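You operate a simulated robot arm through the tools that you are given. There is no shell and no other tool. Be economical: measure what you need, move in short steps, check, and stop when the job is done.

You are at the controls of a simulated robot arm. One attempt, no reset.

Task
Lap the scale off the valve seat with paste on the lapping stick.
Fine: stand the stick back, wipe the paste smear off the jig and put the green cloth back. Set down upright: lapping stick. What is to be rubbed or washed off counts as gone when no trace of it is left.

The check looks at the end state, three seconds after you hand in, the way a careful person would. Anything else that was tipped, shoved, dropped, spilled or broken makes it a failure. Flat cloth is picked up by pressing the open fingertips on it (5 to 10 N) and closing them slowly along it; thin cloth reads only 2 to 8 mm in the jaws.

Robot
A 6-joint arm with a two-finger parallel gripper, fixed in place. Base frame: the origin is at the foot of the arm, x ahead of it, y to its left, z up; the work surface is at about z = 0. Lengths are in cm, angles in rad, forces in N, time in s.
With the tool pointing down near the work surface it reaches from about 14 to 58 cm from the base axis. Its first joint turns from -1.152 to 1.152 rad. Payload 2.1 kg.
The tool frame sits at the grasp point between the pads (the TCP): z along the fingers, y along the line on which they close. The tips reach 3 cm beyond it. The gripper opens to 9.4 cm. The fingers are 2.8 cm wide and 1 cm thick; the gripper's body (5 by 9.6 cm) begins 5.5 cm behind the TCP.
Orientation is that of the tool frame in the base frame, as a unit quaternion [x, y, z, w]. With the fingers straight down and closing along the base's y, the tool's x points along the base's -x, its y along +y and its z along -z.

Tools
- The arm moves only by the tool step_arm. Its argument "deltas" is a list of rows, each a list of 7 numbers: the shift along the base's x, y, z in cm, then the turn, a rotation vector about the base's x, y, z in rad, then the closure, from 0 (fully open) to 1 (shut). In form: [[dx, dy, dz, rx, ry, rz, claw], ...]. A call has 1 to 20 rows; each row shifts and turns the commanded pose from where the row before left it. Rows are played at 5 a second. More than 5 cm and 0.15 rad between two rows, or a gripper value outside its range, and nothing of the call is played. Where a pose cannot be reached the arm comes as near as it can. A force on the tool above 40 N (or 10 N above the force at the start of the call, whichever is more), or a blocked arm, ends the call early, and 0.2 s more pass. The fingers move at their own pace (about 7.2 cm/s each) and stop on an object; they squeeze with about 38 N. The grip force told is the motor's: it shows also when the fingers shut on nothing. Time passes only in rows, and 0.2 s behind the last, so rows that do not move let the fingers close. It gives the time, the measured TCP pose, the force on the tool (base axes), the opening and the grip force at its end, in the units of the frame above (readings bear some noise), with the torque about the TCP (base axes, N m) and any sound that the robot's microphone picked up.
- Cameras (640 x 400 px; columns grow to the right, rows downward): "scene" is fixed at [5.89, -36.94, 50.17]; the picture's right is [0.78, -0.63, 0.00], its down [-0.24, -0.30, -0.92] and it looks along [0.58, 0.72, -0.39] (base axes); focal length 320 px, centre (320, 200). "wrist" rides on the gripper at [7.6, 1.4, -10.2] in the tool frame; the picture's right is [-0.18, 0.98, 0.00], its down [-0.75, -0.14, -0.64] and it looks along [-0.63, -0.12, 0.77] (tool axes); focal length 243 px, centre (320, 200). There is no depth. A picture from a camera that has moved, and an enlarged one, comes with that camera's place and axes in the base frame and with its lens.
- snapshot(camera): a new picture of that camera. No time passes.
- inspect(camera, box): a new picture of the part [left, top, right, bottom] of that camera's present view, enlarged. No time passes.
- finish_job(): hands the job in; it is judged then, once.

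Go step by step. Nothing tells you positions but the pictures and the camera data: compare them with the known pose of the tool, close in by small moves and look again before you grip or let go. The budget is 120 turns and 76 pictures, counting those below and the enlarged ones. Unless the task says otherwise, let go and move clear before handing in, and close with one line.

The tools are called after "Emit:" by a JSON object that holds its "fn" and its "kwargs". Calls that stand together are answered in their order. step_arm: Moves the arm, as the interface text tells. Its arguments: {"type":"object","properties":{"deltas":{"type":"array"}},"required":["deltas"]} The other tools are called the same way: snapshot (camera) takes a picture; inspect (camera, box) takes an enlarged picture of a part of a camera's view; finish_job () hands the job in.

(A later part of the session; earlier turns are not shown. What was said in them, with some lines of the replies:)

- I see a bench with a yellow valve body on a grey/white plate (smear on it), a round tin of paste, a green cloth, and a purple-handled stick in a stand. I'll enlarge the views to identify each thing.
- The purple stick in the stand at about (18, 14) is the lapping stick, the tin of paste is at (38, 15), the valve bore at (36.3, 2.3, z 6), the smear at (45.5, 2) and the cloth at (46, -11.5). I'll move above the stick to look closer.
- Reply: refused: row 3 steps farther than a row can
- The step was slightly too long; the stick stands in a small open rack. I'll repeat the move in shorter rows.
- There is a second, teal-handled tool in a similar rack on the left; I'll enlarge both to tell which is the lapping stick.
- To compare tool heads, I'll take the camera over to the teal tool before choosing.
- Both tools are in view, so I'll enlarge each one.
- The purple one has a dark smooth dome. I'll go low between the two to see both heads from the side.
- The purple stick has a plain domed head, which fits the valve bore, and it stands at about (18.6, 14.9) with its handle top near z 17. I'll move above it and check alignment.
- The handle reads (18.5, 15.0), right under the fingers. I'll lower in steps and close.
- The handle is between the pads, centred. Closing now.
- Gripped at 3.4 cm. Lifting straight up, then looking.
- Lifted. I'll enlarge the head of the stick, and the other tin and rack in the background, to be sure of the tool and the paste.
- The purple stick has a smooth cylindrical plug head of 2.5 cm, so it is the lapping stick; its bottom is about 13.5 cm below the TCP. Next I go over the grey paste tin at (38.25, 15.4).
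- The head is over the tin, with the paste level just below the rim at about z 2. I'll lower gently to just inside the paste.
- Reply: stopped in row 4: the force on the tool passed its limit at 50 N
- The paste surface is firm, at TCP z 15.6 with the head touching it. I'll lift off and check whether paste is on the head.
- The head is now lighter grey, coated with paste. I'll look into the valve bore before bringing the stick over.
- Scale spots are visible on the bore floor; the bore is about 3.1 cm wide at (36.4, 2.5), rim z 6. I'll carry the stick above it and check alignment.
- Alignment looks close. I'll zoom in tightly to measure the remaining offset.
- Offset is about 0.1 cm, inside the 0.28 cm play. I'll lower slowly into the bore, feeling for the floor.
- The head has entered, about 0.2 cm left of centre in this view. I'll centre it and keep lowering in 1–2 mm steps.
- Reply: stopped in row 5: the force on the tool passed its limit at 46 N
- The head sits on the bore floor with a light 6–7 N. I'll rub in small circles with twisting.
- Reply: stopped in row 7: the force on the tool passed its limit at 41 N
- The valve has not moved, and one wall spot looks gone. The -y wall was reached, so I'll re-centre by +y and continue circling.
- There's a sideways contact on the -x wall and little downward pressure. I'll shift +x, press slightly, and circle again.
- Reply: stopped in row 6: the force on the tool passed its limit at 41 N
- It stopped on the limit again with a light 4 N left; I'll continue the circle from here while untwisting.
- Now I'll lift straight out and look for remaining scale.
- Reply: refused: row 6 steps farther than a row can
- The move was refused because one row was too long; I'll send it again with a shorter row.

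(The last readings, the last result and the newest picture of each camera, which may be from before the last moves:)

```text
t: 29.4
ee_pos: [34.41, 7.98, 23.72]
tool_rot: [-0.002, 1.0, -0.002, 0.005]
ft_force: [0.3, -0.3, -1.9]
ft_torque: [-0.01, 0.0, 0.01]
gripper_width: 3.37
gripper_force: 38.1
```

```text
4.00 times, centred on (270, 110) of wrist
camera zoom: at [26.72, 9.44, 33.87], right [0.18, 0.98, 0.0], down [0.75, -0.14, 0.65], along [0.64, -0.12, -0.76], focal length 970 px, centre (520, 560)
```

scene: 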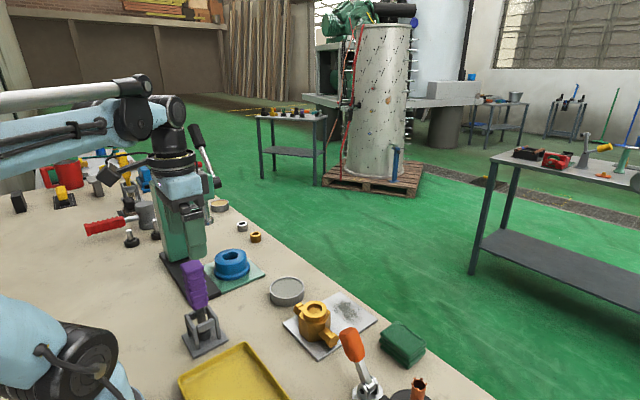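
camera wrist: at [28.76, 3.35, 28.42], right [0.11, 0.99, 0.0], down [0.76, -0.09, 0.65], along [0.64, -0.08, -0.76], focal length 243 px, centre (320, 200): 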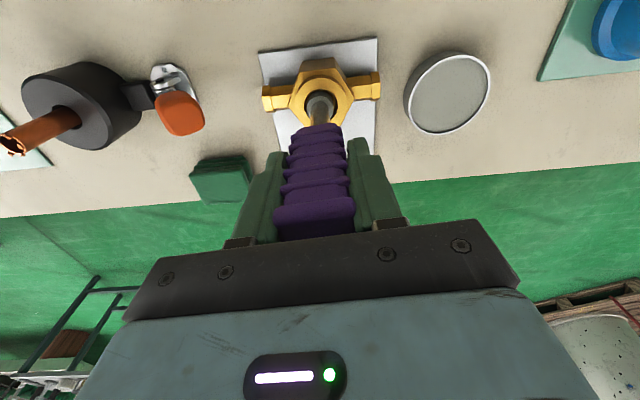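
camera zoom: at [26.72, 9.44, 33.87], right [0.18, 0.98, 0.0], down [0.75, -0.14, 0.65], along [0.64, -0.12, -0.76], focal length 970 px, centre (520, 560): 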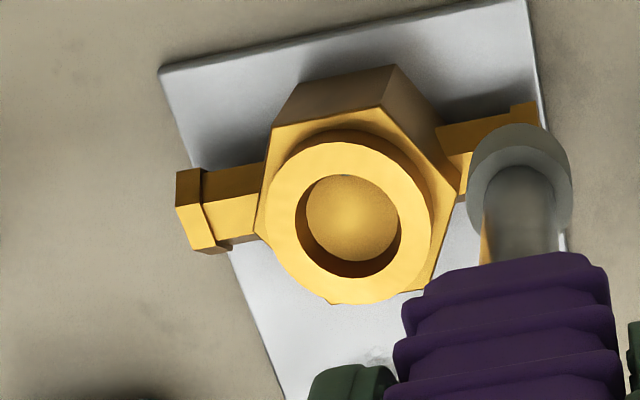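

No scale is visible from these angles. I'll shift forward to view the remaining near wall of the bore too.

Emit:
{"fn": "step_arm", "kwargs": {"deltas": [[4, 0, 1, 0, 0, 0, 1], [4, 0, 2, 0, 0, 0, 1], [2.5, -1, 2, 0, 0, 0, 1], [0, 0, 0, 0, 0, 0, 1]]}}

Emit:
{"fn": "inspect", "kwargs": {"camera": "wrist", "box": [220, 0, 340, 90]}}

```text
t: 30.4
ee_pos: [44.99, 7.0, 28.77]
tool_rot: [-0.001, 1.0, -0.001, 0.003]
ft_force: [-1.2, -0.2, -1.7]
ft_torque: [-0.02, 0.01, -0.02]
gripper_width: 3.4
gripper_force: 37.9
```

```text
4.44 times, centred on (280, 45) of wrist
camera zoom: at [37.26, 8.38, 38.88], right [0.18, 0.98, 0.0], down [0.75, -0.14, 0.65], along [0.64, -0.12, -0.76], focal length 1078 px, centre (498, 889)
```

zoom: 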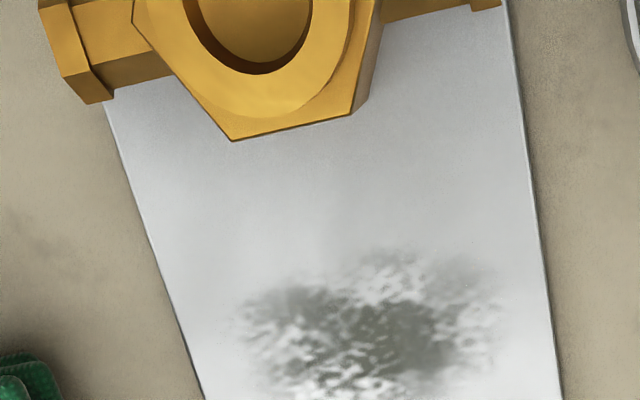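

That view cuts off the bore. I'll tilt the tool 0.45 rad so the camera looks back at it.

Emit:
{"fn": "step_arm", "kwargs": {"deltas": [[0, 0, 0, 0, 0.15, 0, 1], [0, 0, 0, 0, 0.15, 0, 1], [0, 0, 0, 0, 0.15, 0, 1], [0, 0, 0, 0, 0, 0, 1]]}}

Emit:
{"fn": "inspect", "kwargs": {"camera": "wrist", "box": [220, 50, 320, 140]}}

```text
t: 31.4
ee_pos: [44.29, 6.99, 28.42]
tool_rot: [-0.002, 0.976, -0.002, -0.22]
ft_force: [0.6, 0.7, -1.8]
ft_torque: [0.01, -0.04, 0.03]
gripper_width: 3.37
gripper_force: 37.8
out of reach, approached as far as the arm can: row 3
```

```text
4.44 times, centred on (270, 95) of wrist
camera zoom: at [41.95, 8.34, 40.88], right [0.16, 0.98, -0.08], down [0.96, -0.14, 0.26], along [0.24, -0.12, -0.96], focal length 1078 px, centre (542, 667)
```

zoom: 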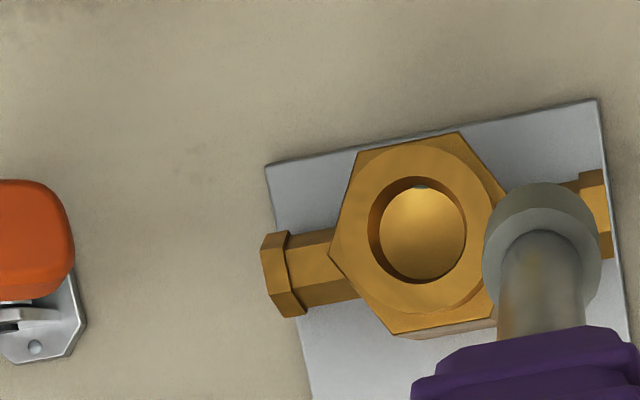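

One scale spot remains on the -x wall of the bore. I'll untilt and return over the bore.

Emit:
{"fn": "step_arm", "kwargs": {"deltas": [[0, 0, 0, 0, -0.15, 0, 1], [0, 0, 0, 0, -0.15, 0, 1], [-1, 0, 0, 0, -0.15, 0, 1], [-3, -1, -2, 0, 0, 0, 1], [-3, -2, -2, 0, 0, 0, 1], [-1.5, -1.5, -2, 0, 0, 0, 1], [0, 0, 0, 0, 0, 0, 1]]}}

```text
t: 33.0
ee_pos: [36.05, 2.25, 22.07]
tool_rot: [-0.001, 1.0, -0.002, 0.004]
ft_force: [0.3, -0.4, -1.3]
ft_torque: [-0.01, -0.02, -0.02]
gripper_width: 3.38
gripper_force: 37.8
```

Centring on (36.4, 2.45) just above the rim and checking.

Emit:
{"fn": "step_arm", "kwargs": {"deltas": [[0.33, 0.18, -1, 0, 0, 0, 1], [0, 0, -0.5, 0, 0, 0, 1], [0, 0, 0, 0, 0, 0, 1]]}}

Emit:
{"fn": "inspect", "kwargs": {"camera": "scene", "box": [290, 280, 340, 330]}}

```text
t: 33.9
ee_pos: [36.26, 2.68, 20.69]
tool_rot: [-0.001, 1.0, -0.001, 0.003]
ft_force: [0.6, -0.2, -1.8]
ft_torque: [-0.02, -0.01, 0.0]
gripper_width: 3.39
gripper_force: 38.2
```

```text
8.00 times, centred on (315, 305) of scene
camera zoom: at [5.89, -36.94, 50.17], right [0.78, -0.63, 0.0], down [-0.24, -0.3, -0.92], along [0.58, 0.72, -0.39], focal length 2560 px, centre (360, -640)
```

zoom: 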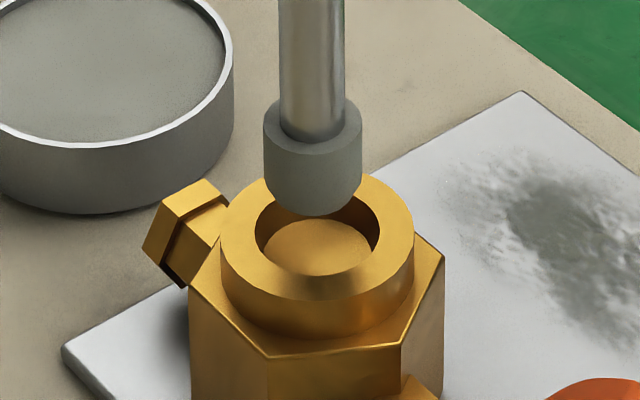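

Slightly left; small correction, then down close to the floor.

Emit:
{"fn": "step_arm", "kwargs": {"deltas": [[0.08, -0.06, -0.4, 0, 0, 0, 1], [0, 0, -0.6, 0, 0, 0, 1], [0, 0, -0.6, 0, 0, 0, 1], [0, 0, -0.3, 0, 0, 0, 1], [0, 0, -0.15, 0, 0, 0, 1], [0, 0, -0.08, 0, 0, 0, 1], [0, 0, 0, 0, 0, 0, 1]]}}

```text
t: 35.5
ee_pos: [36.38, 2.66, 18.68]
tool_rot: [-0.001, 1.0, -0.002, 0.003]
ft_force: [-0.4, -0.2, -1.5]
ft_torque: [-0.03, 0.04, -0.06]
gripper_width: 3.38
gripper_force: 38.4
```

Still no floor contact; I'll go down in 0.1 cm steps until it touches.

Emit:
{"fn": "step_arm", "kwargs": {"deltas": [[0, -0.1, -0.1, 0, 0, 0, 1], [0, 0, -0.1, 0, 0, 0, 1], [0, 0, -0.07, 0, 0, 0, 1], [0, 0, -0.05, 0, 0, 0, 1], [0, 0, 0, 0, 0, 0, 1]]}}

```text
t: 36.6
ee_pos: [36.37, 2.47, 18.45]
tool_rot: [0.0, 1.0, -0.002, 0.005]
ft_force: [0.2, 0.6, -1.0]
ft_torque: [-0.03, -0.01, 0.01]
gripper_width: 3.39
gripper_force: 38.1
```

Nearly on the floor. Now a touch further down and towards the -x wall in fine steps, then rub along it.

Emit:
{"fn": "step_arm", "kwargs": {"deltas": [[0, 0, -0.06, 0, 0, 0, 1], [-0.1, 0, -0.04, 0, 0, 0, 1], [-0.1, 0, 0, 0, 0, 0, 1], [-0.06, 0, 0, 0, 0, 0, 1], [-0.05, 0, 0, 0, 0, 0, 1], [0, 0, 0, 0, 0, 0, 1]]}}

```text
t: 38.0
ee_pos: [36.06, 2.42, 18.35]
tool_rot: [-0.002, 1.0, -0.001, 0.006]
ft_force: [12.1, 0.6, 2.1]
ft_torque: [0.07, -1.48, 0.0]
gripper_width: 3.38
gripper_force: 38.1
```

In contact with the -x wall at 12 N and lightly on the floor. Rubbing back and forth with twist.

Emit:
{"fn": "step_arm", "kwargs": {"deltas": [[0.01, 0.1, 0, 0, 0, 0.14, 1], [0.03, 0.08, 0, 0, 0, 0.14, 1], [-0.03, -0.08, 0, 0, 0, -0.14, 1], [-0.01, -0.1, 0, 0, 0, -0.14, 1], [0.01, -0.1, 0, 0, 0, -0.14, 1], [0.03, -0.08, 0, 0, 0, -0.14, 1], [-0.03, 0.08, 0, 0, 0, 0.14, 1], [-0.01, 0.1, 0, 0, 0, 0.14, 1], [0.01, 0.1, 0, 0, 0, 0.14, 1], [0.03, 0.08, 0, 0, 0, 0.14, 1], [-0.03, -0.08, 0, 0, 0, -0.14, 1], [-0.01, -0.1, 0, 0, 0, -0.14, 1], [0.01, -0.1, 0, 0, 0, -0.14, 1], [0.03, -0.08, 0, 0, 0, -0.14, 1], [-0.03, 0.08, 0, 0, 0, 0.14, 1], [-0.01, 0.1, 0, 0, 0, 0.14, 1], [0, 0, 0, 0, 0, 0, 1]]}}

```text
t: 41.6
ee_pos: [35.99, 2.36, 18.17]
tool_rot: [-0.001, 1.0, -0.003, 0.004]
ft_force: [0.7, 0.6, -3.0]
ft_torque: [0.0, -0.14, 0.0]
gripper_width: 3.37
gripper_force: 37.8
```

The side force dropped; I'll check that nothing moved.

Emit:
{"fn": "inspect", "kwargs": {"camera": "scene", "box": [285, 260, 355, 330]}}

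```text
5.71 times, centred on (320, 295) of scene
camera zoom: at [5.89, -36.94, 50.17], right [0.78, -0.63, 0.0], down [-0.24, -0.3, -0.92], along [0.58, 0.72, -0.39], focal length 1829 px, centre (320, -343)
```

zoom: 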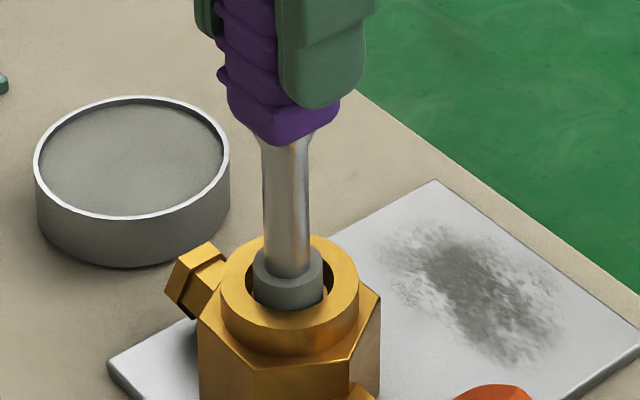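

The valve is unmoved. I'll lift out and tilt to view the -x wall again.

Emit:
{"fn": "step_arm", "kwargs": {"deltas": [[0.2, 0.05, 0.1, 0, 0, 0, 1], [0, 0, 0.9, 0, 0, 0, 1], [0, 0, 2, 0, 0, 0, 1], [0, 0, 3, 0, 0, 0, 1], [3, 3, 2, 0, 0, 0, 1], [3, 1.5, 3, 0, 0, 0, 1], [2, 0, 0, 0, 0.15, 0, 1], [0, 0, 0, 0, 0.15, 0, 1], [0, 0, 0, 0, 0.1, 0, 1], [0, 0, 0, 0, 0, 0, 1]]}}

Emit:
{"fn": "inspect", "kwargs": {"camera": "wrist", "box": [240, 50, 340, 130]}}

```text
t: 43.9
ee_pos: [44.31, 6.95, 29.26]
tool_rot: [-0.001, 0.981, -0.001, -0.195]
ft_force: [0.8, -0.2, -1.5]
ft_torque: [-0.02, -0.05, -0.04]
gripper_width: 3.36
gripper_force: 38.2
```

```text
5.00 times, centred on (290, 90) of wrist
camera zoom: at [41.14, 8.38, 41.68], right [0.17, 0.98, -0.07], down [0.94, -0.14, 0.3], along [0.29, -0.12, -0.95], focal length 1213 px, centre (470, 750)
```

zoom: 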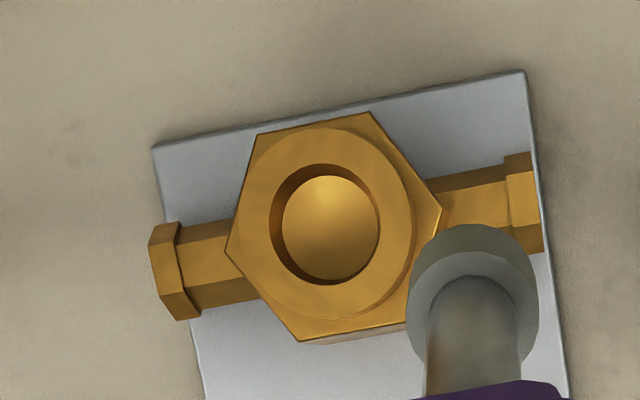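

The bore is clean all round. I'll untilt and carry the stick back above its rack.

Emit:
{"fn": "step_arm", "kwargs": {"deltas": [[0, 0, 0, 0, -0.15, 0, 1], [0, 0, 0, 0, -0.15, 0, 1], [-2, 0, 0, 0, -0.1, 0, 1], [-4, 1, 0, 0, 0, 0, 1], [-4, 1.5, 0, 0, 0, 0, 1], [-4, 1.5, 0, 0, 0, 0, 1], [-4, 1.5, 0, 0, 0, 0, 1], [-4, 1.5, 0, 0, 0, 0, 1], [-3.6, 1, -1, 0, 0, 0, 1], [0, 0, -1.5, 0, 0, 0, 1], [0, 0, 0, 0, 0, 0, 1]]}}

```text
t: 46.2
ee_pos: [18.65, 14.99, 26.88]
tool_rot: [-0.001, 1.0, -0.001, 0.003]
ft_force: [0.5, 0.1, -1.6]
ft_torque: [0.0, -0.01, 0.04]
gripper_width: 3.37
gripper_force: 38.0
```

Emit:
{"fn": "step_arm", "kwargs": {"deltas": [[-0.05, 0.02, -2, 0, 0, 0, 1], [0, 0, -2, 0, 0, 0, 1], [0, 0, 0, 0, 0, 0, 1]]}}

Emit:
{"fn": "inspect", "kwargs": {"camera": "scene", "box": [165, 250, 245, 360]}}

Emit:
{"fn": "inspect", "kwargs": {"camera": "wrist", "box": [270, 20, 370, 140]}}

```text
t: 47.0
ee_pos: [18.66, 15.02, 22.71]
tool_rot: [-0.001, 1.0, -0.002, 0.005]
ft_force: [-0.2, -0.2, -1.2]
ft_torque: [0.02, 0.0, 0.0]
gripper_width: 3.39
gripper_force: 38.1
```

```text
3.64 times, centred on (205, 305) of scene
camera zoom: at [5.89, -36.94, 50.17], right [0.78, -0.63, 0.0], down [-0.24, -0.3, -0.92], along [0.58, 0.72, -0.39], focal length 1164 px, centre (738, -182)
```

zoom: 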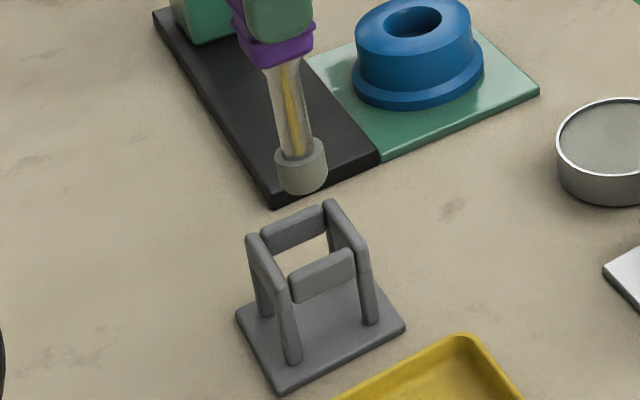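

```text
3.33 times, centred on (320, 80) of wrist
camera zoom: at [10.96, 16.42, 32.87], right [0.18, 0.98, 0.0], down [0.75, -0.14, 0.65], along [0.64, -0.12, -0.76], focal length 809 px, centre (320, 600)
```

zoom: 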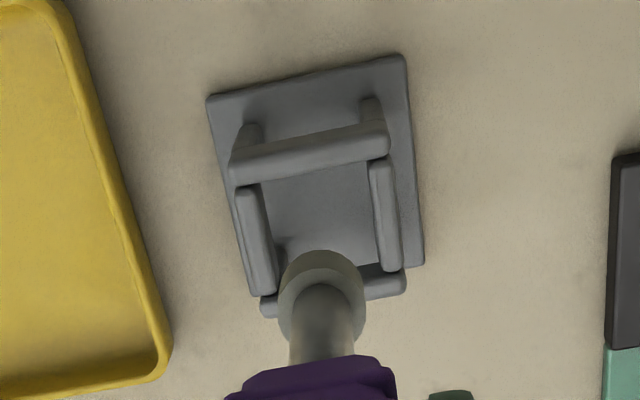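

The stick lines up with the rack as when it was taken. Lowering it in.

Emit:
{"fn": "step_arm", "kwargs": {"deltas": [[-0.07, 0, -2, 0, 0, 0, 1], [0, 0, -2, 0, 0, 0, 1], [0, 0, -1.5, 0, 0, 0, 1], [0, 0, -1.5, 0, 0, 0, 1], [0, 0, -1, 0, 0, 0, 1], [0, 0, -0.3, 0, 0, 0, 1], [0, 0, 0, 0, 0, 0, 1]]}}

Emit:
{"fn": "inspect", "kwargs": {"camera": "scene", "box": [165, 250, 245, 360]}}

```text
t: 48.6
ee_pos: [18.45, 14.99, 14.51]
tool_rot: [-0.001, 1.0, -0.002, 0.005]
ft_force: [-0.1, 0.6, -0.8]
ft_torque: [0.02, -0.03, -0.01]
gripper_width: 3.38
gripper_force: 38.0
```

```text
3.64 times, centred on (205, 305) of scene
camera zoom: at [5.89, -36.94, 50.17], right [0.78, -0.63, 0.0], down [-0.24, -0.3, -0.92], along [0.58, 0.72, -0.39], focal length 1164 px, centre (738, -182)
```

zoom: 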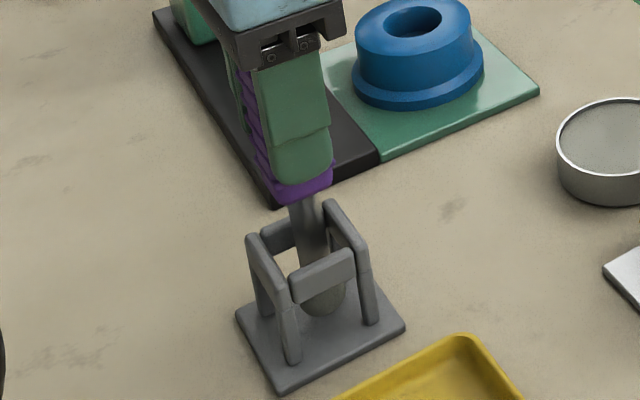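

The head is inside the rack, a few millimetres above its floor. Final gentle lowering to contact.

Emit:
{"fn": "step_arm", "kwargs": {"deltas": [[0, 0, -0.2, 0, 0, 0, 1], [0, 0, -0.15, 0, 0, 0, 1], [0, 0, -0.1, 0, 0, 0, 1], [0, 0, -0.07, 0, 0, 0, 1], [0, 0, -0.05, 0, 0, 0, 1], [0, 0, 0, 0, 0, 0, 1]]}}

```text
t: 50.0
ee_pos: [18.53, 14.93, 14.04]
tool_rot: [-0.001, 1.0, -0.002, 0.003]
ft_force: [0.0, 0.0, -1.9]
ft_torque: [0.01, 0.0, -0.03]
gripper_width: 3.4
gripper_force: 37.9
```

Emit:
{"fn": "step_arm", "kwargs": {"deltas": [[0, 0, -0.06, 0, 0, 0, 1], [0, 0, -0.06, 0, 0, 0, 1], [0, 0, -0.06, 0, 0, 0, 1], [0, 0, -0.05, 0, 0, 0, 1], [0, 0, 0, 0, 0, 0, 1]]}}

```text
t: 51.2
ee_pos: [18.66, 14.98, 13.89]
tool_rot: [0.0, 1.0, -0.002, 0.005]
ft_force: [0.2, -0.4, 6.2]
ft_torque: [-0.23, 0.03, 0.01]
gripper_width: 3.37
gripper_force: 37.7
```

The stick is standing on the rack floor (contact 6 N). Opening slowly and rising.

Emit:
{"fn": "step_arm", "kwargs": {"deltas": [[0, 0, 0.04, 0, 0, 0, 0.6], [0, 0, 0, 0, 0, 0, 0.4], [0, 0, 0, 0, 0, 0, 0], [0, 0, 0, 0, 0, 0, 0], [0, 0, 0, 0, 0, 0, 0], [0, 0, 1.5, 0, 0, 0, 0], [0, 0, 3, 0, 0, 0, 0], [0, 0, 4, 0, 0, 0, 0], [0, 0, 4, 0, 0, 0, 0], [0, 0, 0, 0, 0, 0, 0]]}}

Emit:
{"fn": "inspect", "kwargs": {"camera": "scene", "box": [150, 240, 250, 380]}}

```text
t: 53.5
ee_pos: [18.58, 14.9, 26.35]
tool_rot: [0.0, 1.0, -0.002, 0.005]
ft_force: [-0.9, 0.1, 0.4]
ft_torque: [0.02, -0.02, 0.0]
gripper_width: 9.38
gripper_force: 0.1
```

```text
2.86 times, centred on (200, 310) of scene
camera zoom: at [5.89, -36.94, 50.17], right [0.78, -0.63, 0.0], down [-0.24, -0.3, -0.92], along [0.58, 0.72, -0.39], focal length 914 px, centre (663, -114)
```

zoom: 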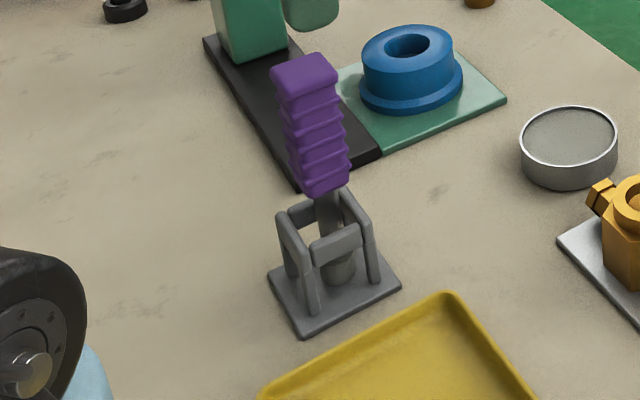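

The stick stands upright in its rack. Next, I'll move over the cloth at about (46, -11.5) for a look.

Emit:
{"fn": "step_arm", "kwargs": {"deltas": [[3, -3.5, 0, 0, 0, 0, 0], [3, -3.5, 0, 0, 0, 0, 0], [3, -3.5, 0, 0, 0, 0, 0], [3, -3.5, 0, 0, 0, 0, 0], [3, -3.5, 0, 0, 0, 0, 0], [3, -3.5, 0, 0, 0, 0, 0], [3, -3.5, 0, 0, 0, 0, 0], [2.4, -1.9, -1, 0, 0, 0, 0], [0, 0, 0, 0, 0, 0, 0]]}}

Emit:
{"fn": "inspect", "kwargs": {"camera": "wrist", "box": [220, 20, 420, 180]}}

Emit:
{"fn": "inspect", "kwargs": {"camera": "scene", "box": [340, 290, 460, 400]}}

```text
t: 55.5
ee_pos: [42.03, -11.48, 25.3]
tool_rot: [-0.001, 1.0, -0.001, 0.004]
ft_force: [-0.8, -0.5, 0.0]
ft_torque: [0.01, 0.0, 0.02]
gripper_width: 9.42
gripper_force: 0.0
```

```text
2.50 times, centred on (320, 100) of wrist
camera zoom: at [34.36, -10.12, 35.33], right [0.18, 0.98, 0.0], down [0.75, -0.14, 0.65], along [0.64, -0.12, -0.76], focal length 606 px, centre (320, 450)
```

zoom: 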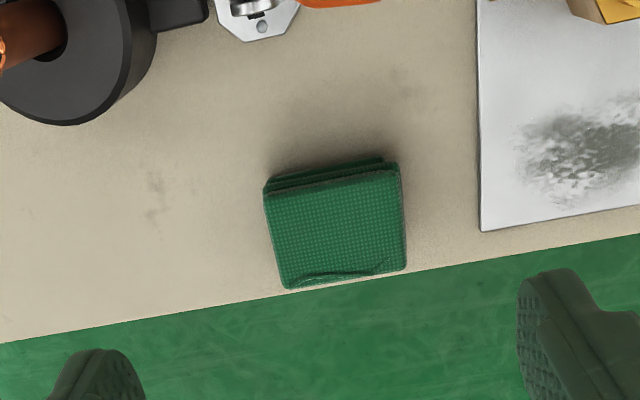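

```text
3.64 times, centred on (400, 345) of scene
camera zoom: at [5.89, -36.95, 50.17], right [0.78, -0.63, 0.0], down [-0.24, -0.3, -0.92], along [0.58, 0.72, -0.39], focal length 1164 px, centre (29, -327)
```

zoom: 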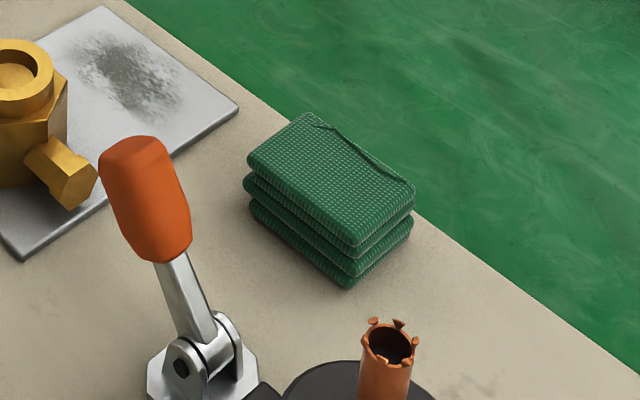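

The cloth is a folded pad of about 6.8 (y) by 5.3 (x) cm, some 3 cm high, centred at (46.8, -11.4). I can grip its sides along y; I'll descend above it first.

Emit:
{"fn": "step_arm", "kwargs": {"deltas": [[2.5, 0, -4, 0, 0, 0, 0], [2.2, 0, -4, 0, 0, 0, 0], [0, 0, -4, 0, 0, 0, 0], [0, 0, -3.5, 0, 0, 0, 0], [0, 0, -1.5, 0, 0, 0, 0], [0, 0, 0, 0, 0, 0, 0]]}}

Emit:
{"fn": "snapshot", "kwargs": {"camera": "wrist"}}

Emit:
{"fn": "inspect", "kwargs": {"camera": "scene", "box": [340, 270, 460, 380]}}

```text
t: 56.9
ee_pos: [46.5, -11.24, 8.17]
tool_rot: [0.0, 1.0, -0.002, 0.005]
ft_force: [0.1, 0.8, -0.8]
ft_torque: [0.04, -0.01, 0.01]
gripper_width: 9.39
gripper_force: 0.0
```

```text
22 pictures are left
camera wrist: at [38.96, -9.88, 18.32], right [0.18, 0.98, 0.0], down [0.75, -0.14, 0.65], along [0.64, -0.12, -0.76], focal length 243 px, centre (320, 200)
```

wrist: 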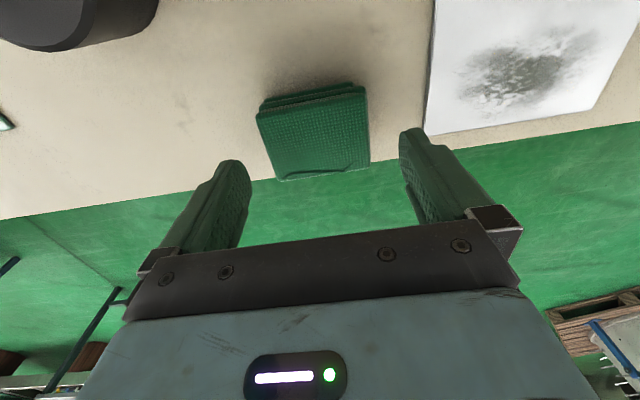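

```text
3.64 times, centred on (400, 325) of scene
camera zoom: at [5.89, -36.94, 50.17], right [0.78, -0.63, 0.0], down [-0.24, -0.3, -0.92], along [0.58, 0.72, -0.39], focal length 1164 px, centre (29, -254)
```

zoom: 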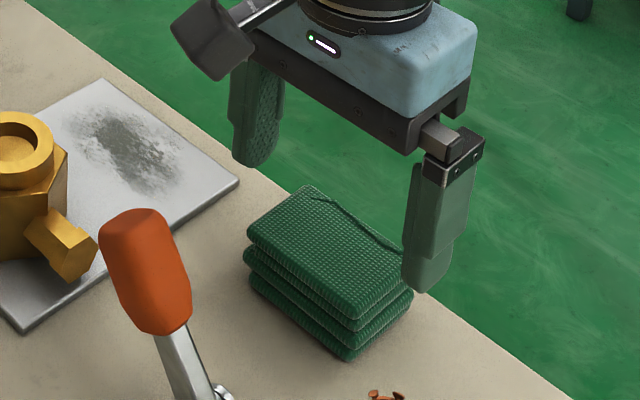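

Cloth centre reads (46.4, -11.55). Small correction, then down to TCP z 4.4 (tips at 1.4).

Emit:
{"fn": "step_arm", "kwargs": {"deltas": [[-0.05, -0.25, -1, 0, 0, 0, 0], [0, 0, -1, 0, 0, 0, 0], [0, 0, -1, 0, 0, 0, 0], [0, 0, -0.8, 0, 0, 0, 0], [0, 0, 0, 0, 0, 0, 0]]}}

Emit:
{"fn": "inspect", "kwargs": {"camera": "scene", "box": [340, 270, 460, 380]}}

```text
t: 58.0
ee_pos: [46.53, -11.53, 4.42]
tool_rot: [0.0, 1.0, -0.002, 0.004]
ft_force: [0.7, 0.7, 0.1]
ft_torque: [-0.01, 0.02, 0.05]
gripper_width: 9.41
gripper_force: 0.1
```

```text
3.64 times, centred on (400, 325) of scene
camera zoom: at [5.89, -36.94, 50.17], right [0.78, -0.63, 0.0], down [-0.24, -0.3, -0.92], along [0.58, 0.72, -0.39], focal length 1164 px, centre (29, -254)
```

zoom: 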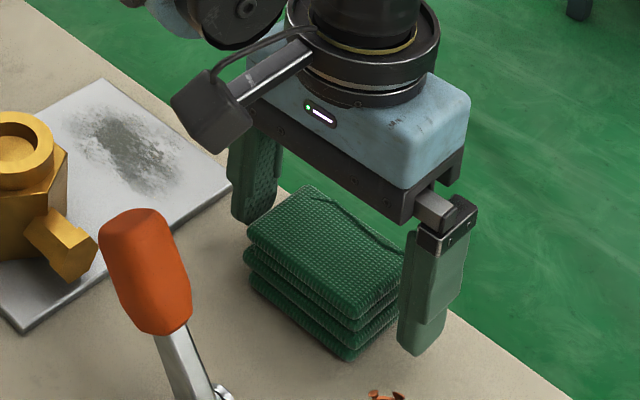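

The fingers straddle the pad. Closing gradually.

Emit:
{"fn": "step_arm", "kwargs": {"deltas": [[0, 0, 0, 0, 0, 0, 0.15], [0, 0, 0, 0, 0, 0, 0.25], [0, 0, 0, 0, 0, 0, 0.32], [0, 0, 0, 0, 0, 0, 0.38], [0, 0, 0, 0, 0, 0, 0.38]]}}

Emit:
{"fn": "inspect", "kwargs": {"camera": "scene", "box": [340, 270, 460, 380]}}

```text
t: 59.2
ee_pos: [46.36, -11.58, 4.5]
tool_rot: [-0.002, 1.0, -0.002, 0.004]
ft_force: [-1.0, 1.0, 0.3]
ft_torque: [0.03, -0.02, 0.02]
gripper_width: 7.42
gripper_force: 37.9
```

```text
3.64 times, centred on (400, 325) of scene
camera zoom: at [5.89, -36.94, 50.17], right [0.78, -0.63, 0.0], down [-0.24, -0.3, -0.92], along [0.58, 0.72, -0.39], focal length 1164 px, centre (29, -254)
```

zoom: 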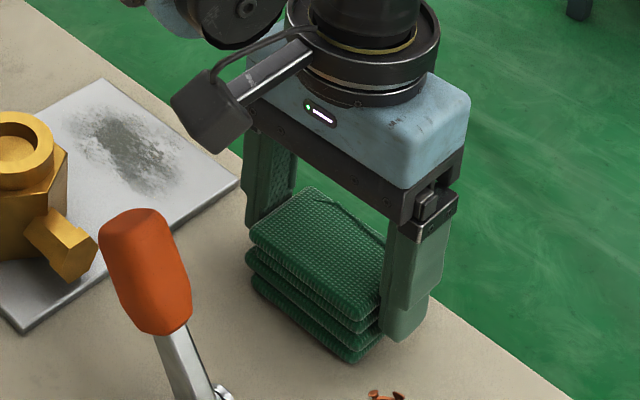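

The pad is firmly held at 7.4 cm. Lifting and moving over the smear at about (45.7, 2).

Emit:
{"fn": "step_arm", "kwargs": {"deltas": [[0, 0, 1, 0, 0, 0, 1], [0, 0, 2, 0, 0, 0, 1], [0, 2, 0, 0, 0, 0, 1], [0, 4, 0, 0, 0, 0, 1], [-0.5, 4, 0, 0, 0, 0, 1], [-0.3, 3.5, 0, 0, 0, 0, 1], [0, 0, 0, 0, 0, 0, 1]]}}

Emit:
{"fn": "snapshot", "kwargs": {"camera": "scene"}}

```text
t: 60.9
ee_pos: [45.68, 1.88, 7.56]
tool_rot: [-0.001, 1.0, -0.001, 0.003]
ft_force: [-0.3, -0.1, -1.0]
ft_torque: [-0.04, -0.01, 0.02]
gripper_width: 7.39
gripper_force: 37.4
```

```text
18 pictures are left
```

scene: 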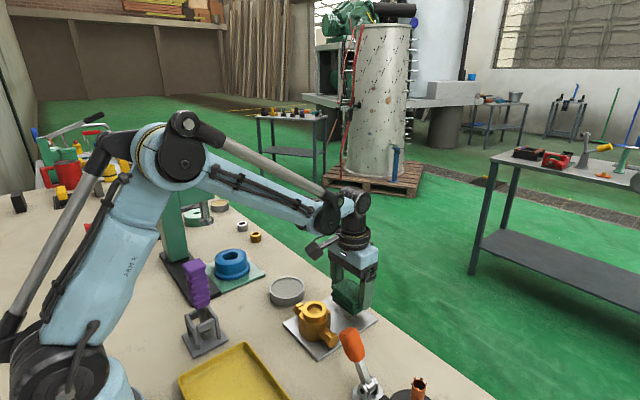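

The pad is over the smear. Lowering gently to contact.

Emit:
{"fn": "step_arm", "kwargs": {"deltas": [[0, 0, -1, 0, 0, 0, 1], [0, 0, -1, 0, 0, 0, 1], [0, 0, -0.2, 0, 0, 0, 1], [0, 0, -0.1, 0, 0, 0, 1], [0, 0, -0.1, 0, 0, 0, 1], [0, 0, -0.1, 0, 0, 0, 1], [0, 0, 0, 0, 0, 0, 1]]}}

```text
t: 62.5
ee_pos: [45.76, 1.8, 5.05]
tool_rot: [0.0, 1.0, -0.002, 0.004]
ft_force: [-6.0, 0.8, 36.8]
ft_torque: [0.33, 0.15, 0.01]
gripper_width: 7.38
gripper_force: 38.1
```

Contact at 37 N is too hard; easing off by 0.1 cm.

Emit:
{"fn": "step_arm", "kwargs": {"deltas": [[0, 0, 0.09, 0, 0, 0, 1], [0, 0, 0, 0, 0, 0, 1]]}}

```text
t: 63.0
ee_pos: [45.7, 1.89, 4.95]
tool_rot: [-0.001, 1.0, -0.002, 0.003]
ft_force: [-7.3, 2.3, 15.8]
ft_torque: [0.27, 0.26, 0.09]
gripper_width: 7.43
gripper_force: 37.9
```

About 15 N now. Wiping across the smear in small strokes.

Emit:
{"fn": "step_arm", "kwargs": {"deltas": [[0, 0, 0.03, 0, 0, 0, 1], [0, 0.7, 0, 0, 0, 0, 1], [0, 0.8, 0, 0, 0, 0, 1], [0, 0.8, 0, 0, 0, 0, 1], [0, 0.8, 0, 0, 0, 0, 1], [0, -0.8, 0, 0, 0, 0, 1], [0, -0.8, 0, 0, 0, 0, 1], [0, -0.8, 0, 0, 0, 0, 1], [0, -0.8, 0, 0, 0, 0, 1], [0, -0.8, 0, 0, 0, 0, 1], [0, -0.8, 0, 0, 0, 0, 1], [0, -0.6, 0, 0, 0, 0, 1], [0.6, 0, 0, 0, 0, 0, 1], [0, 0.8, 0, 0, 0, 0, 1], [0, 0.8, 0, 0, 0, 0, 1], [0, 0.8, 0, 0, 0, 0, 1], [0, 0.8, 0, 0, 0, 0, 1], [0, 0.8, 0, 0, 0, 0, 1], [0, 0.8, 0, 0, 0, 0, 1], [0, 0, 0, 0, 0, 0, 1]]}}

```text
t: 67.2
ee_pos: [46.27, 4.42, 5.16]
tool_rot: [-0.002, 1.0, -0.002, 0.003]
ft_force: [0.7, 0.4, -0.8]
ft_torque: [0.02, -0.01, 0.01]
gripper_width: 7.39
gripper_force: 37.9
```

Pressure has faded; I'll lower a little to regain light contact.

Emit:
{"fn": "step_arm", "kwargs": {"deltas": [[0, 0, -0.06, 0, 0, 0, 1], [0, 0, 0, 0, 0, 0, 1]]}}

Emit:
{"fn": "inspect", "kwargs": {"camera": "scene", "box": [280, 260, 400, 370]}}

```text
t: 67.8
ee_pos: [46.31, 4.4, 5.13]
tool_rot: [0.0, 1.0, -0.002, 0.005]
ft_force: [0.5, 1.3, -1.5]
ft_torque: [-0.01, 0.01, -0.03]
gripper_width: 7.41
gripper_force: 37.8
```

```text
3.64 times, centred on (340, 315) of scene
camera zoom: at [5.89, -36.94, 50.17], right [0.78, -0.63, 0.0], down [-0.24, -0.3, -0.92], along [0.58, 0.72, -0.39], focal length 1164 px, centre (247, -218)
```

zoom: 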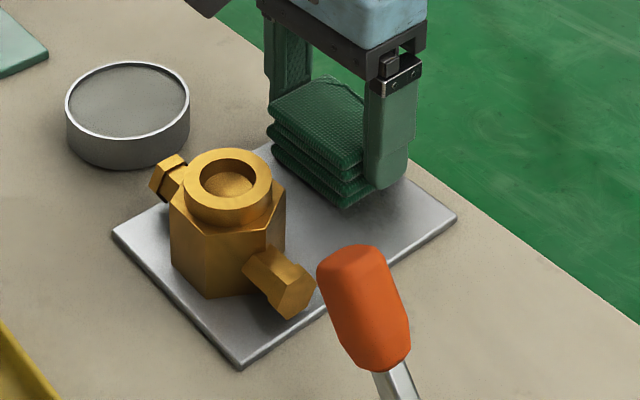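

The exposed part of the plate is already clean and the valve is still in place. I'll regain contact and do another pass.

Emit:
{"fn": "step_arm", "kwargs": {"deltas": [[0, 0, -0.06, 0, 0, 0, 1], [0, 0, -0.04, 0, 0, 0, 1], [0, 0, 0, 0, 0, 0, 1]]}}

```text
t: 68.7
ee_pos: [46.28, 4.42, 5.01]
tool_rot: [-0.001, 1.0, -0.002, 0.004]
ft_force: [-4.1, 1.4, 30.3]
ft_torque: [0.41, 0.08, -0.02]
gripper_width: 7.42
gripper_force: 37.8
```

Emit:
{"fn": "step_arm", "kwargs": {"deltas": [[0, 0, 0.04, 0, 0, 0, 1], [0, 0.6, 0, 0, 0, 0, 1], [0, 0.6, 0, 0, 0, 0, 1], [0.3, 0, 0, 0, 0, 0, 1], [0, -0.8, 0, 0, 0, 0, 1], [0, -0.8, 0, 0, 0, 0, 1], [0, -0.8, -0.01, 0, 0, 0, 1], [0, -0.8, 0, 0, 0, 0, 1], [0, -0.8, -0.01, 0, 0, 0, 1], [0, -0.8, 0, 0, 0, 0, 1], [-0.8, 0, 0, 0, 0, 0, 1], [-0.6, 0, 0, 0, 0, 0, 1], [0, 0.8, -0.01, 0, 0, 0, 1], [0, 0.8, 0, 0, 0, 0, 1], [0, 0.8, 0, 0, 0, 0, 1], [0, 0.8, 0, 0, 0, 0, 1], [0, 0.8, 0, 0, 0, 0, 1], [0, 0.8, 0, 0, 0, 0, 1], [0, 0, 0, 0, 0, 0, 1]]}}

```text
t: 72.7
ee_pos: [45.29, 5.49, 4.85]
tool_rot: [-0.001, 1.0, -0.001, 0.004]
ft_force: [-1.4, -8.4, 15.7]
ft_torque: [-0.18, -0.02, -0.04]
gripper_width: 7.4
gripper_force: 38.2
```

Good steady pressure. I'll lift, back off towards the cloth's place, and look at the plate.

Emit:
{"fn": "step_arm", "kwargs": {"deltas": [[0, -0.7, 0, 0, 0, 0, 1], [0, -0.7, 0, 0, 0, 0, 1], [0, 0, 0.3, 0, 0, 0, 1], [0, 0, 2, 0, 0, 0, 1], [0, -3, 1, 0, 0, 0, 1], [0.4, -4, 0, 0, 0, 0, 1], [0.4, -4, 0, 0, 0, 0, 1], [0.2, -4, 0, 0, 0, 0, 1], [0, 0, 0, 0, 0, 0, 1]]}}

Emit:
{"fn": "inspect", "kwargs": {"camera": "scene", "box": [280, 270, 400, 370]}}

Emit:
{"fn": "snapshot", "kwargs": {"camera": "wrist"}}

```text
t: 74.7
ee_pos: [46.17, -10.7, 8.23]
tool_rot: [-0.001, 1.0, -0.002, 0.004]
ft_force: [-0.1, -0.2, -0.1]
ft_torque: [-0.01, 0.0, 0.0]
gripper_width: 7.41
gripper_force: 38.0
```

```text
4.00 times, centred on (340, 320) of scene
camera zoom: at [5.89, -36.95, 50.17], right [0.78, -0.63, 0.0], down [-0.24, -0.3, -0.92], along [0.58, 0.72, -0.39], focal length 1280 px, centre (240, -280)
```

zoom: 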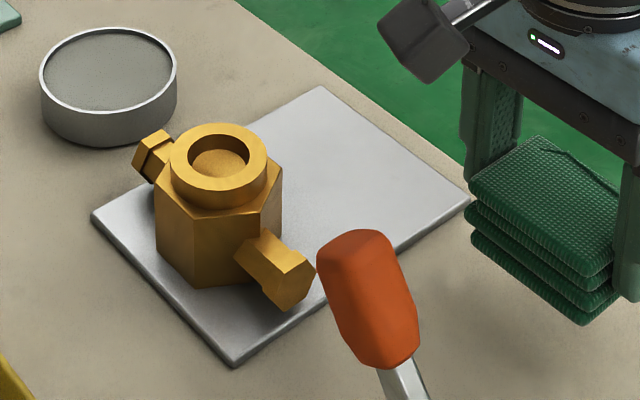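

```text
15 pictures are left
camera wrist: at [38.55, -9.29, 18.41], right [0.18, 0.98, 0.0], down [0.75, -0.14, 0.65], along [0.64, -0.12, -0.76], focal length 243 px, centre (320, 200)
```

wrist: 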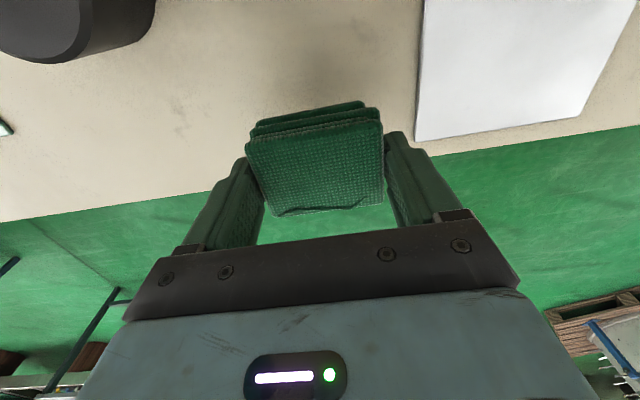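

The plate looks clean; I'll zoom once for faint traces.

Emit:
{"fn": "inspect", "kwargs": {"camera": "scene", "box": [325, 285, 405, 345]}}

Emit:
{"fn": "inspect", "kwargs": {"camera": "wrist", "box": [400, 0, 640, 150]}}

```text
6.67 times, centred on (365, 315) of scene
camera zoom: at [5.89, -36.95, 50.17], right [0.78, -0.63, 0.0], down [-0.24, -0.3, -0.92], along [0.58, 0.72, -0.39], focal length 2134 px, centre (20, -567)
```

zoom: 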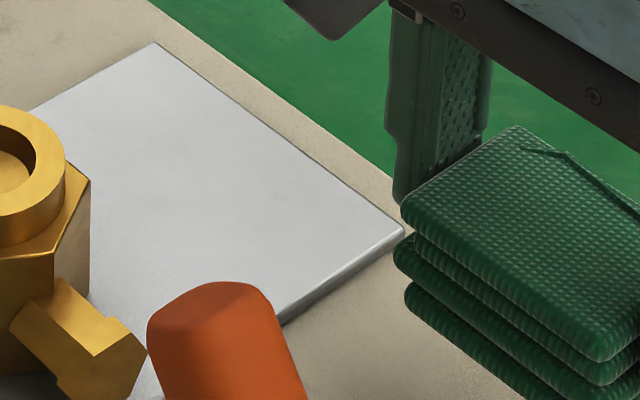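

```text
2.67 times, centred on (520, 75) of wrist
camera zoom: at [38.55, -9.29, 18.41], right [0.18, 0.98, 0.0], down [0.75, -0.14, 0.65], along [0.64, -0.12, -0.76], focal length 647 px, centre (-213, 533)
```

zoom: 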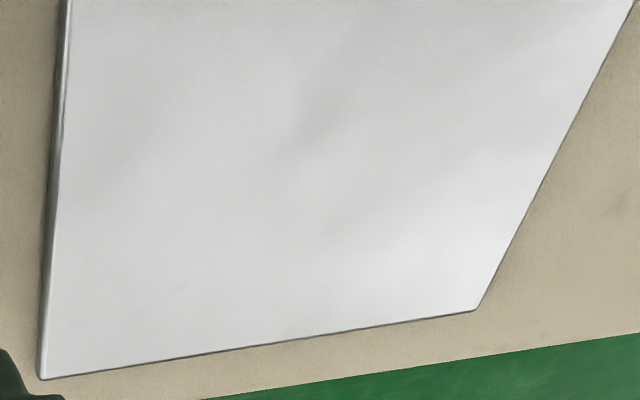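

The plate is clean. Now the cloth goes back: to (46.45, -11.55), lowering gently.

Emit:
{"fn": "step_arm", "kwargs": {"deltas": [[0.3, -0.8, 0, 0, 0, 0, 1], [0, 0, -1.5, 0, 0, 0, 1], [0, 0, -1.5, 0, 0, 0, 1], [0, 0, -0.3, 0, 0, 0, 1], [0, 0, -0.2, 0, 0, 0, 1], [0, 0, -0.1, 0, 0, 0, 1], [0, 0, -0.1, 0, 0, 0, 1], [0, 0, 0, 0, 0, 0, 1]]}}

```text
t: 76.5
ee_pos: [46.57, -11.65, 4.58]
tool_rot: [0.0, 1.0, -0.002, 0.004]
ft_force: [-0.3, -0.3, -0.9]
ft_torque: [0.0, 0.03, 0.02]
gripper_width: 7.38
gripper_force: 38.3
```

Emit:
{"fn": "step_arm", "kwargs": {"deltas": [[-0.05, 0.05, -0.1, 0, 0, 0, 1], [0, 0, -0.08, 0, 0, 0, 1], [0, 0, -0.06, 0, 0, 0, 1], [0, 0, -0.05, 0, 0, 0, 1], [0, 0, 0, 0, 0, 0, 1]]}}

```text
t: 77.7
ee_pos: [46.63, -11.53, 4.38]
tool_rot: [-0.001, 1.0, -0.002, 0.004]
ft_force: [-1.8, -0.6, 38.7]
ft_torque: [0.51, 0.03, -0.04]
gripper_width: 7.4
gripper_force: 37.6
```

The cloth is on the bench; easing the pressure, then opening and rising.

Emit:
{"fn": "step_arm", "kwargs": {"deltas": [[0, 0, 0.1, 0, 0, 0, 1], [0, 0, 0, 0, 0, 0, 0.15], [0, 0, 0, 0, 0, 0, 0], [0, 0, 0, 0, 0, 0, 0], [0, 0, 0, 0, 0, 0, 0], [0, 0, 2, 0, 0, 0, 0], [0, 0, 4, 0, 0, 0, 0], [0, 0, 4, 0, 0, 0, 0], [-3, 0, 3, 0, 0, 0, 0], [-3, 0, 3, 0, 0, 0, 0], [0, 0, 0, 0, 0, 0, 0]]}}

Emit:
{"fn": "inspect", "kwargs": {"camera": "scene", "box": [150, 230, 460, 400]}}

Emit:
{"fn": "snapshot", "kwargs": {"camera": "wrist"}}

```text
t: 80.0
ee_pos: [40.59, -11.62, 20.49]
tool_rot: [-0.001, 1.0, -0.002, 0.005]
ft_force: [0.7, 1.1, -1.0]
ft_torque: [-0.02, 0.0, 0.03]
gripper_width: 9.41
gripper_force: 0.0
```

```text
2.06 times, centred on (305, 315) of scene
camera zoom: at [5.89, -36.94, 50.17], right [0.78, -0.63, 0.0], down [-0.24, -0.3, -0.92], along [0.58, 0.72, -0.39], focal length 661 px, centre (351, -37)
```

zoom: 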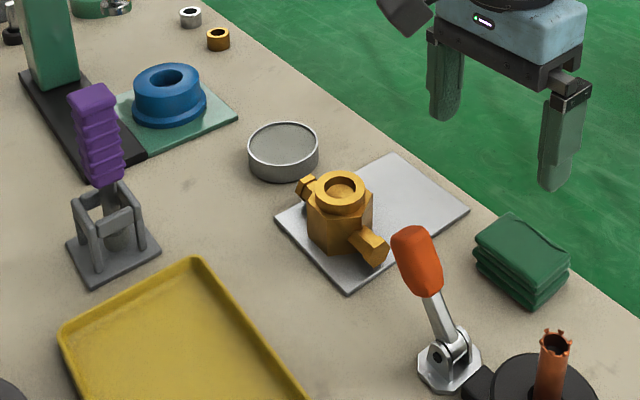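

```text
11 pictures are left
camera wrist: at [32.89, -10.23, 30.57], right [0.18, 0.98, 0.0], down [0.75, -0.14, 0.65], along [0.64, -0.12, -0.76], focal length 243 px, centre (320, 200)
```

wrist: 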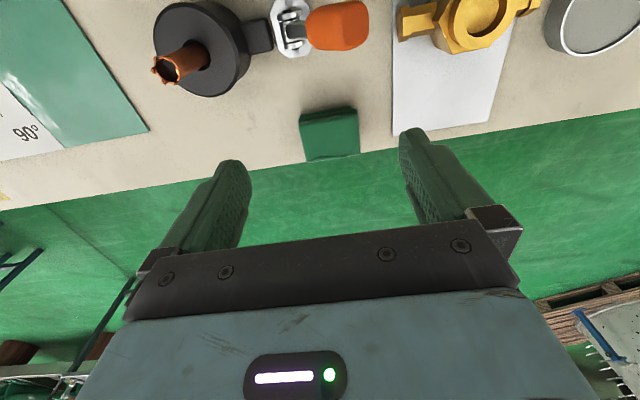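

All is in place: the bore is clean, the plate is wiped, the stick stands upright in its rack and the cloth is back in its spot. The arm is clear, so I'm handing in.

Emit:
{"fn": "finish_job", "kwargs": {}}

```text
The job is handed in.
```

The job is handed in. The valve seat was lapped until no scale showed, the stick is upright in its rack, the jig is wiped with no smear visible, and the green cloth is back in its place.
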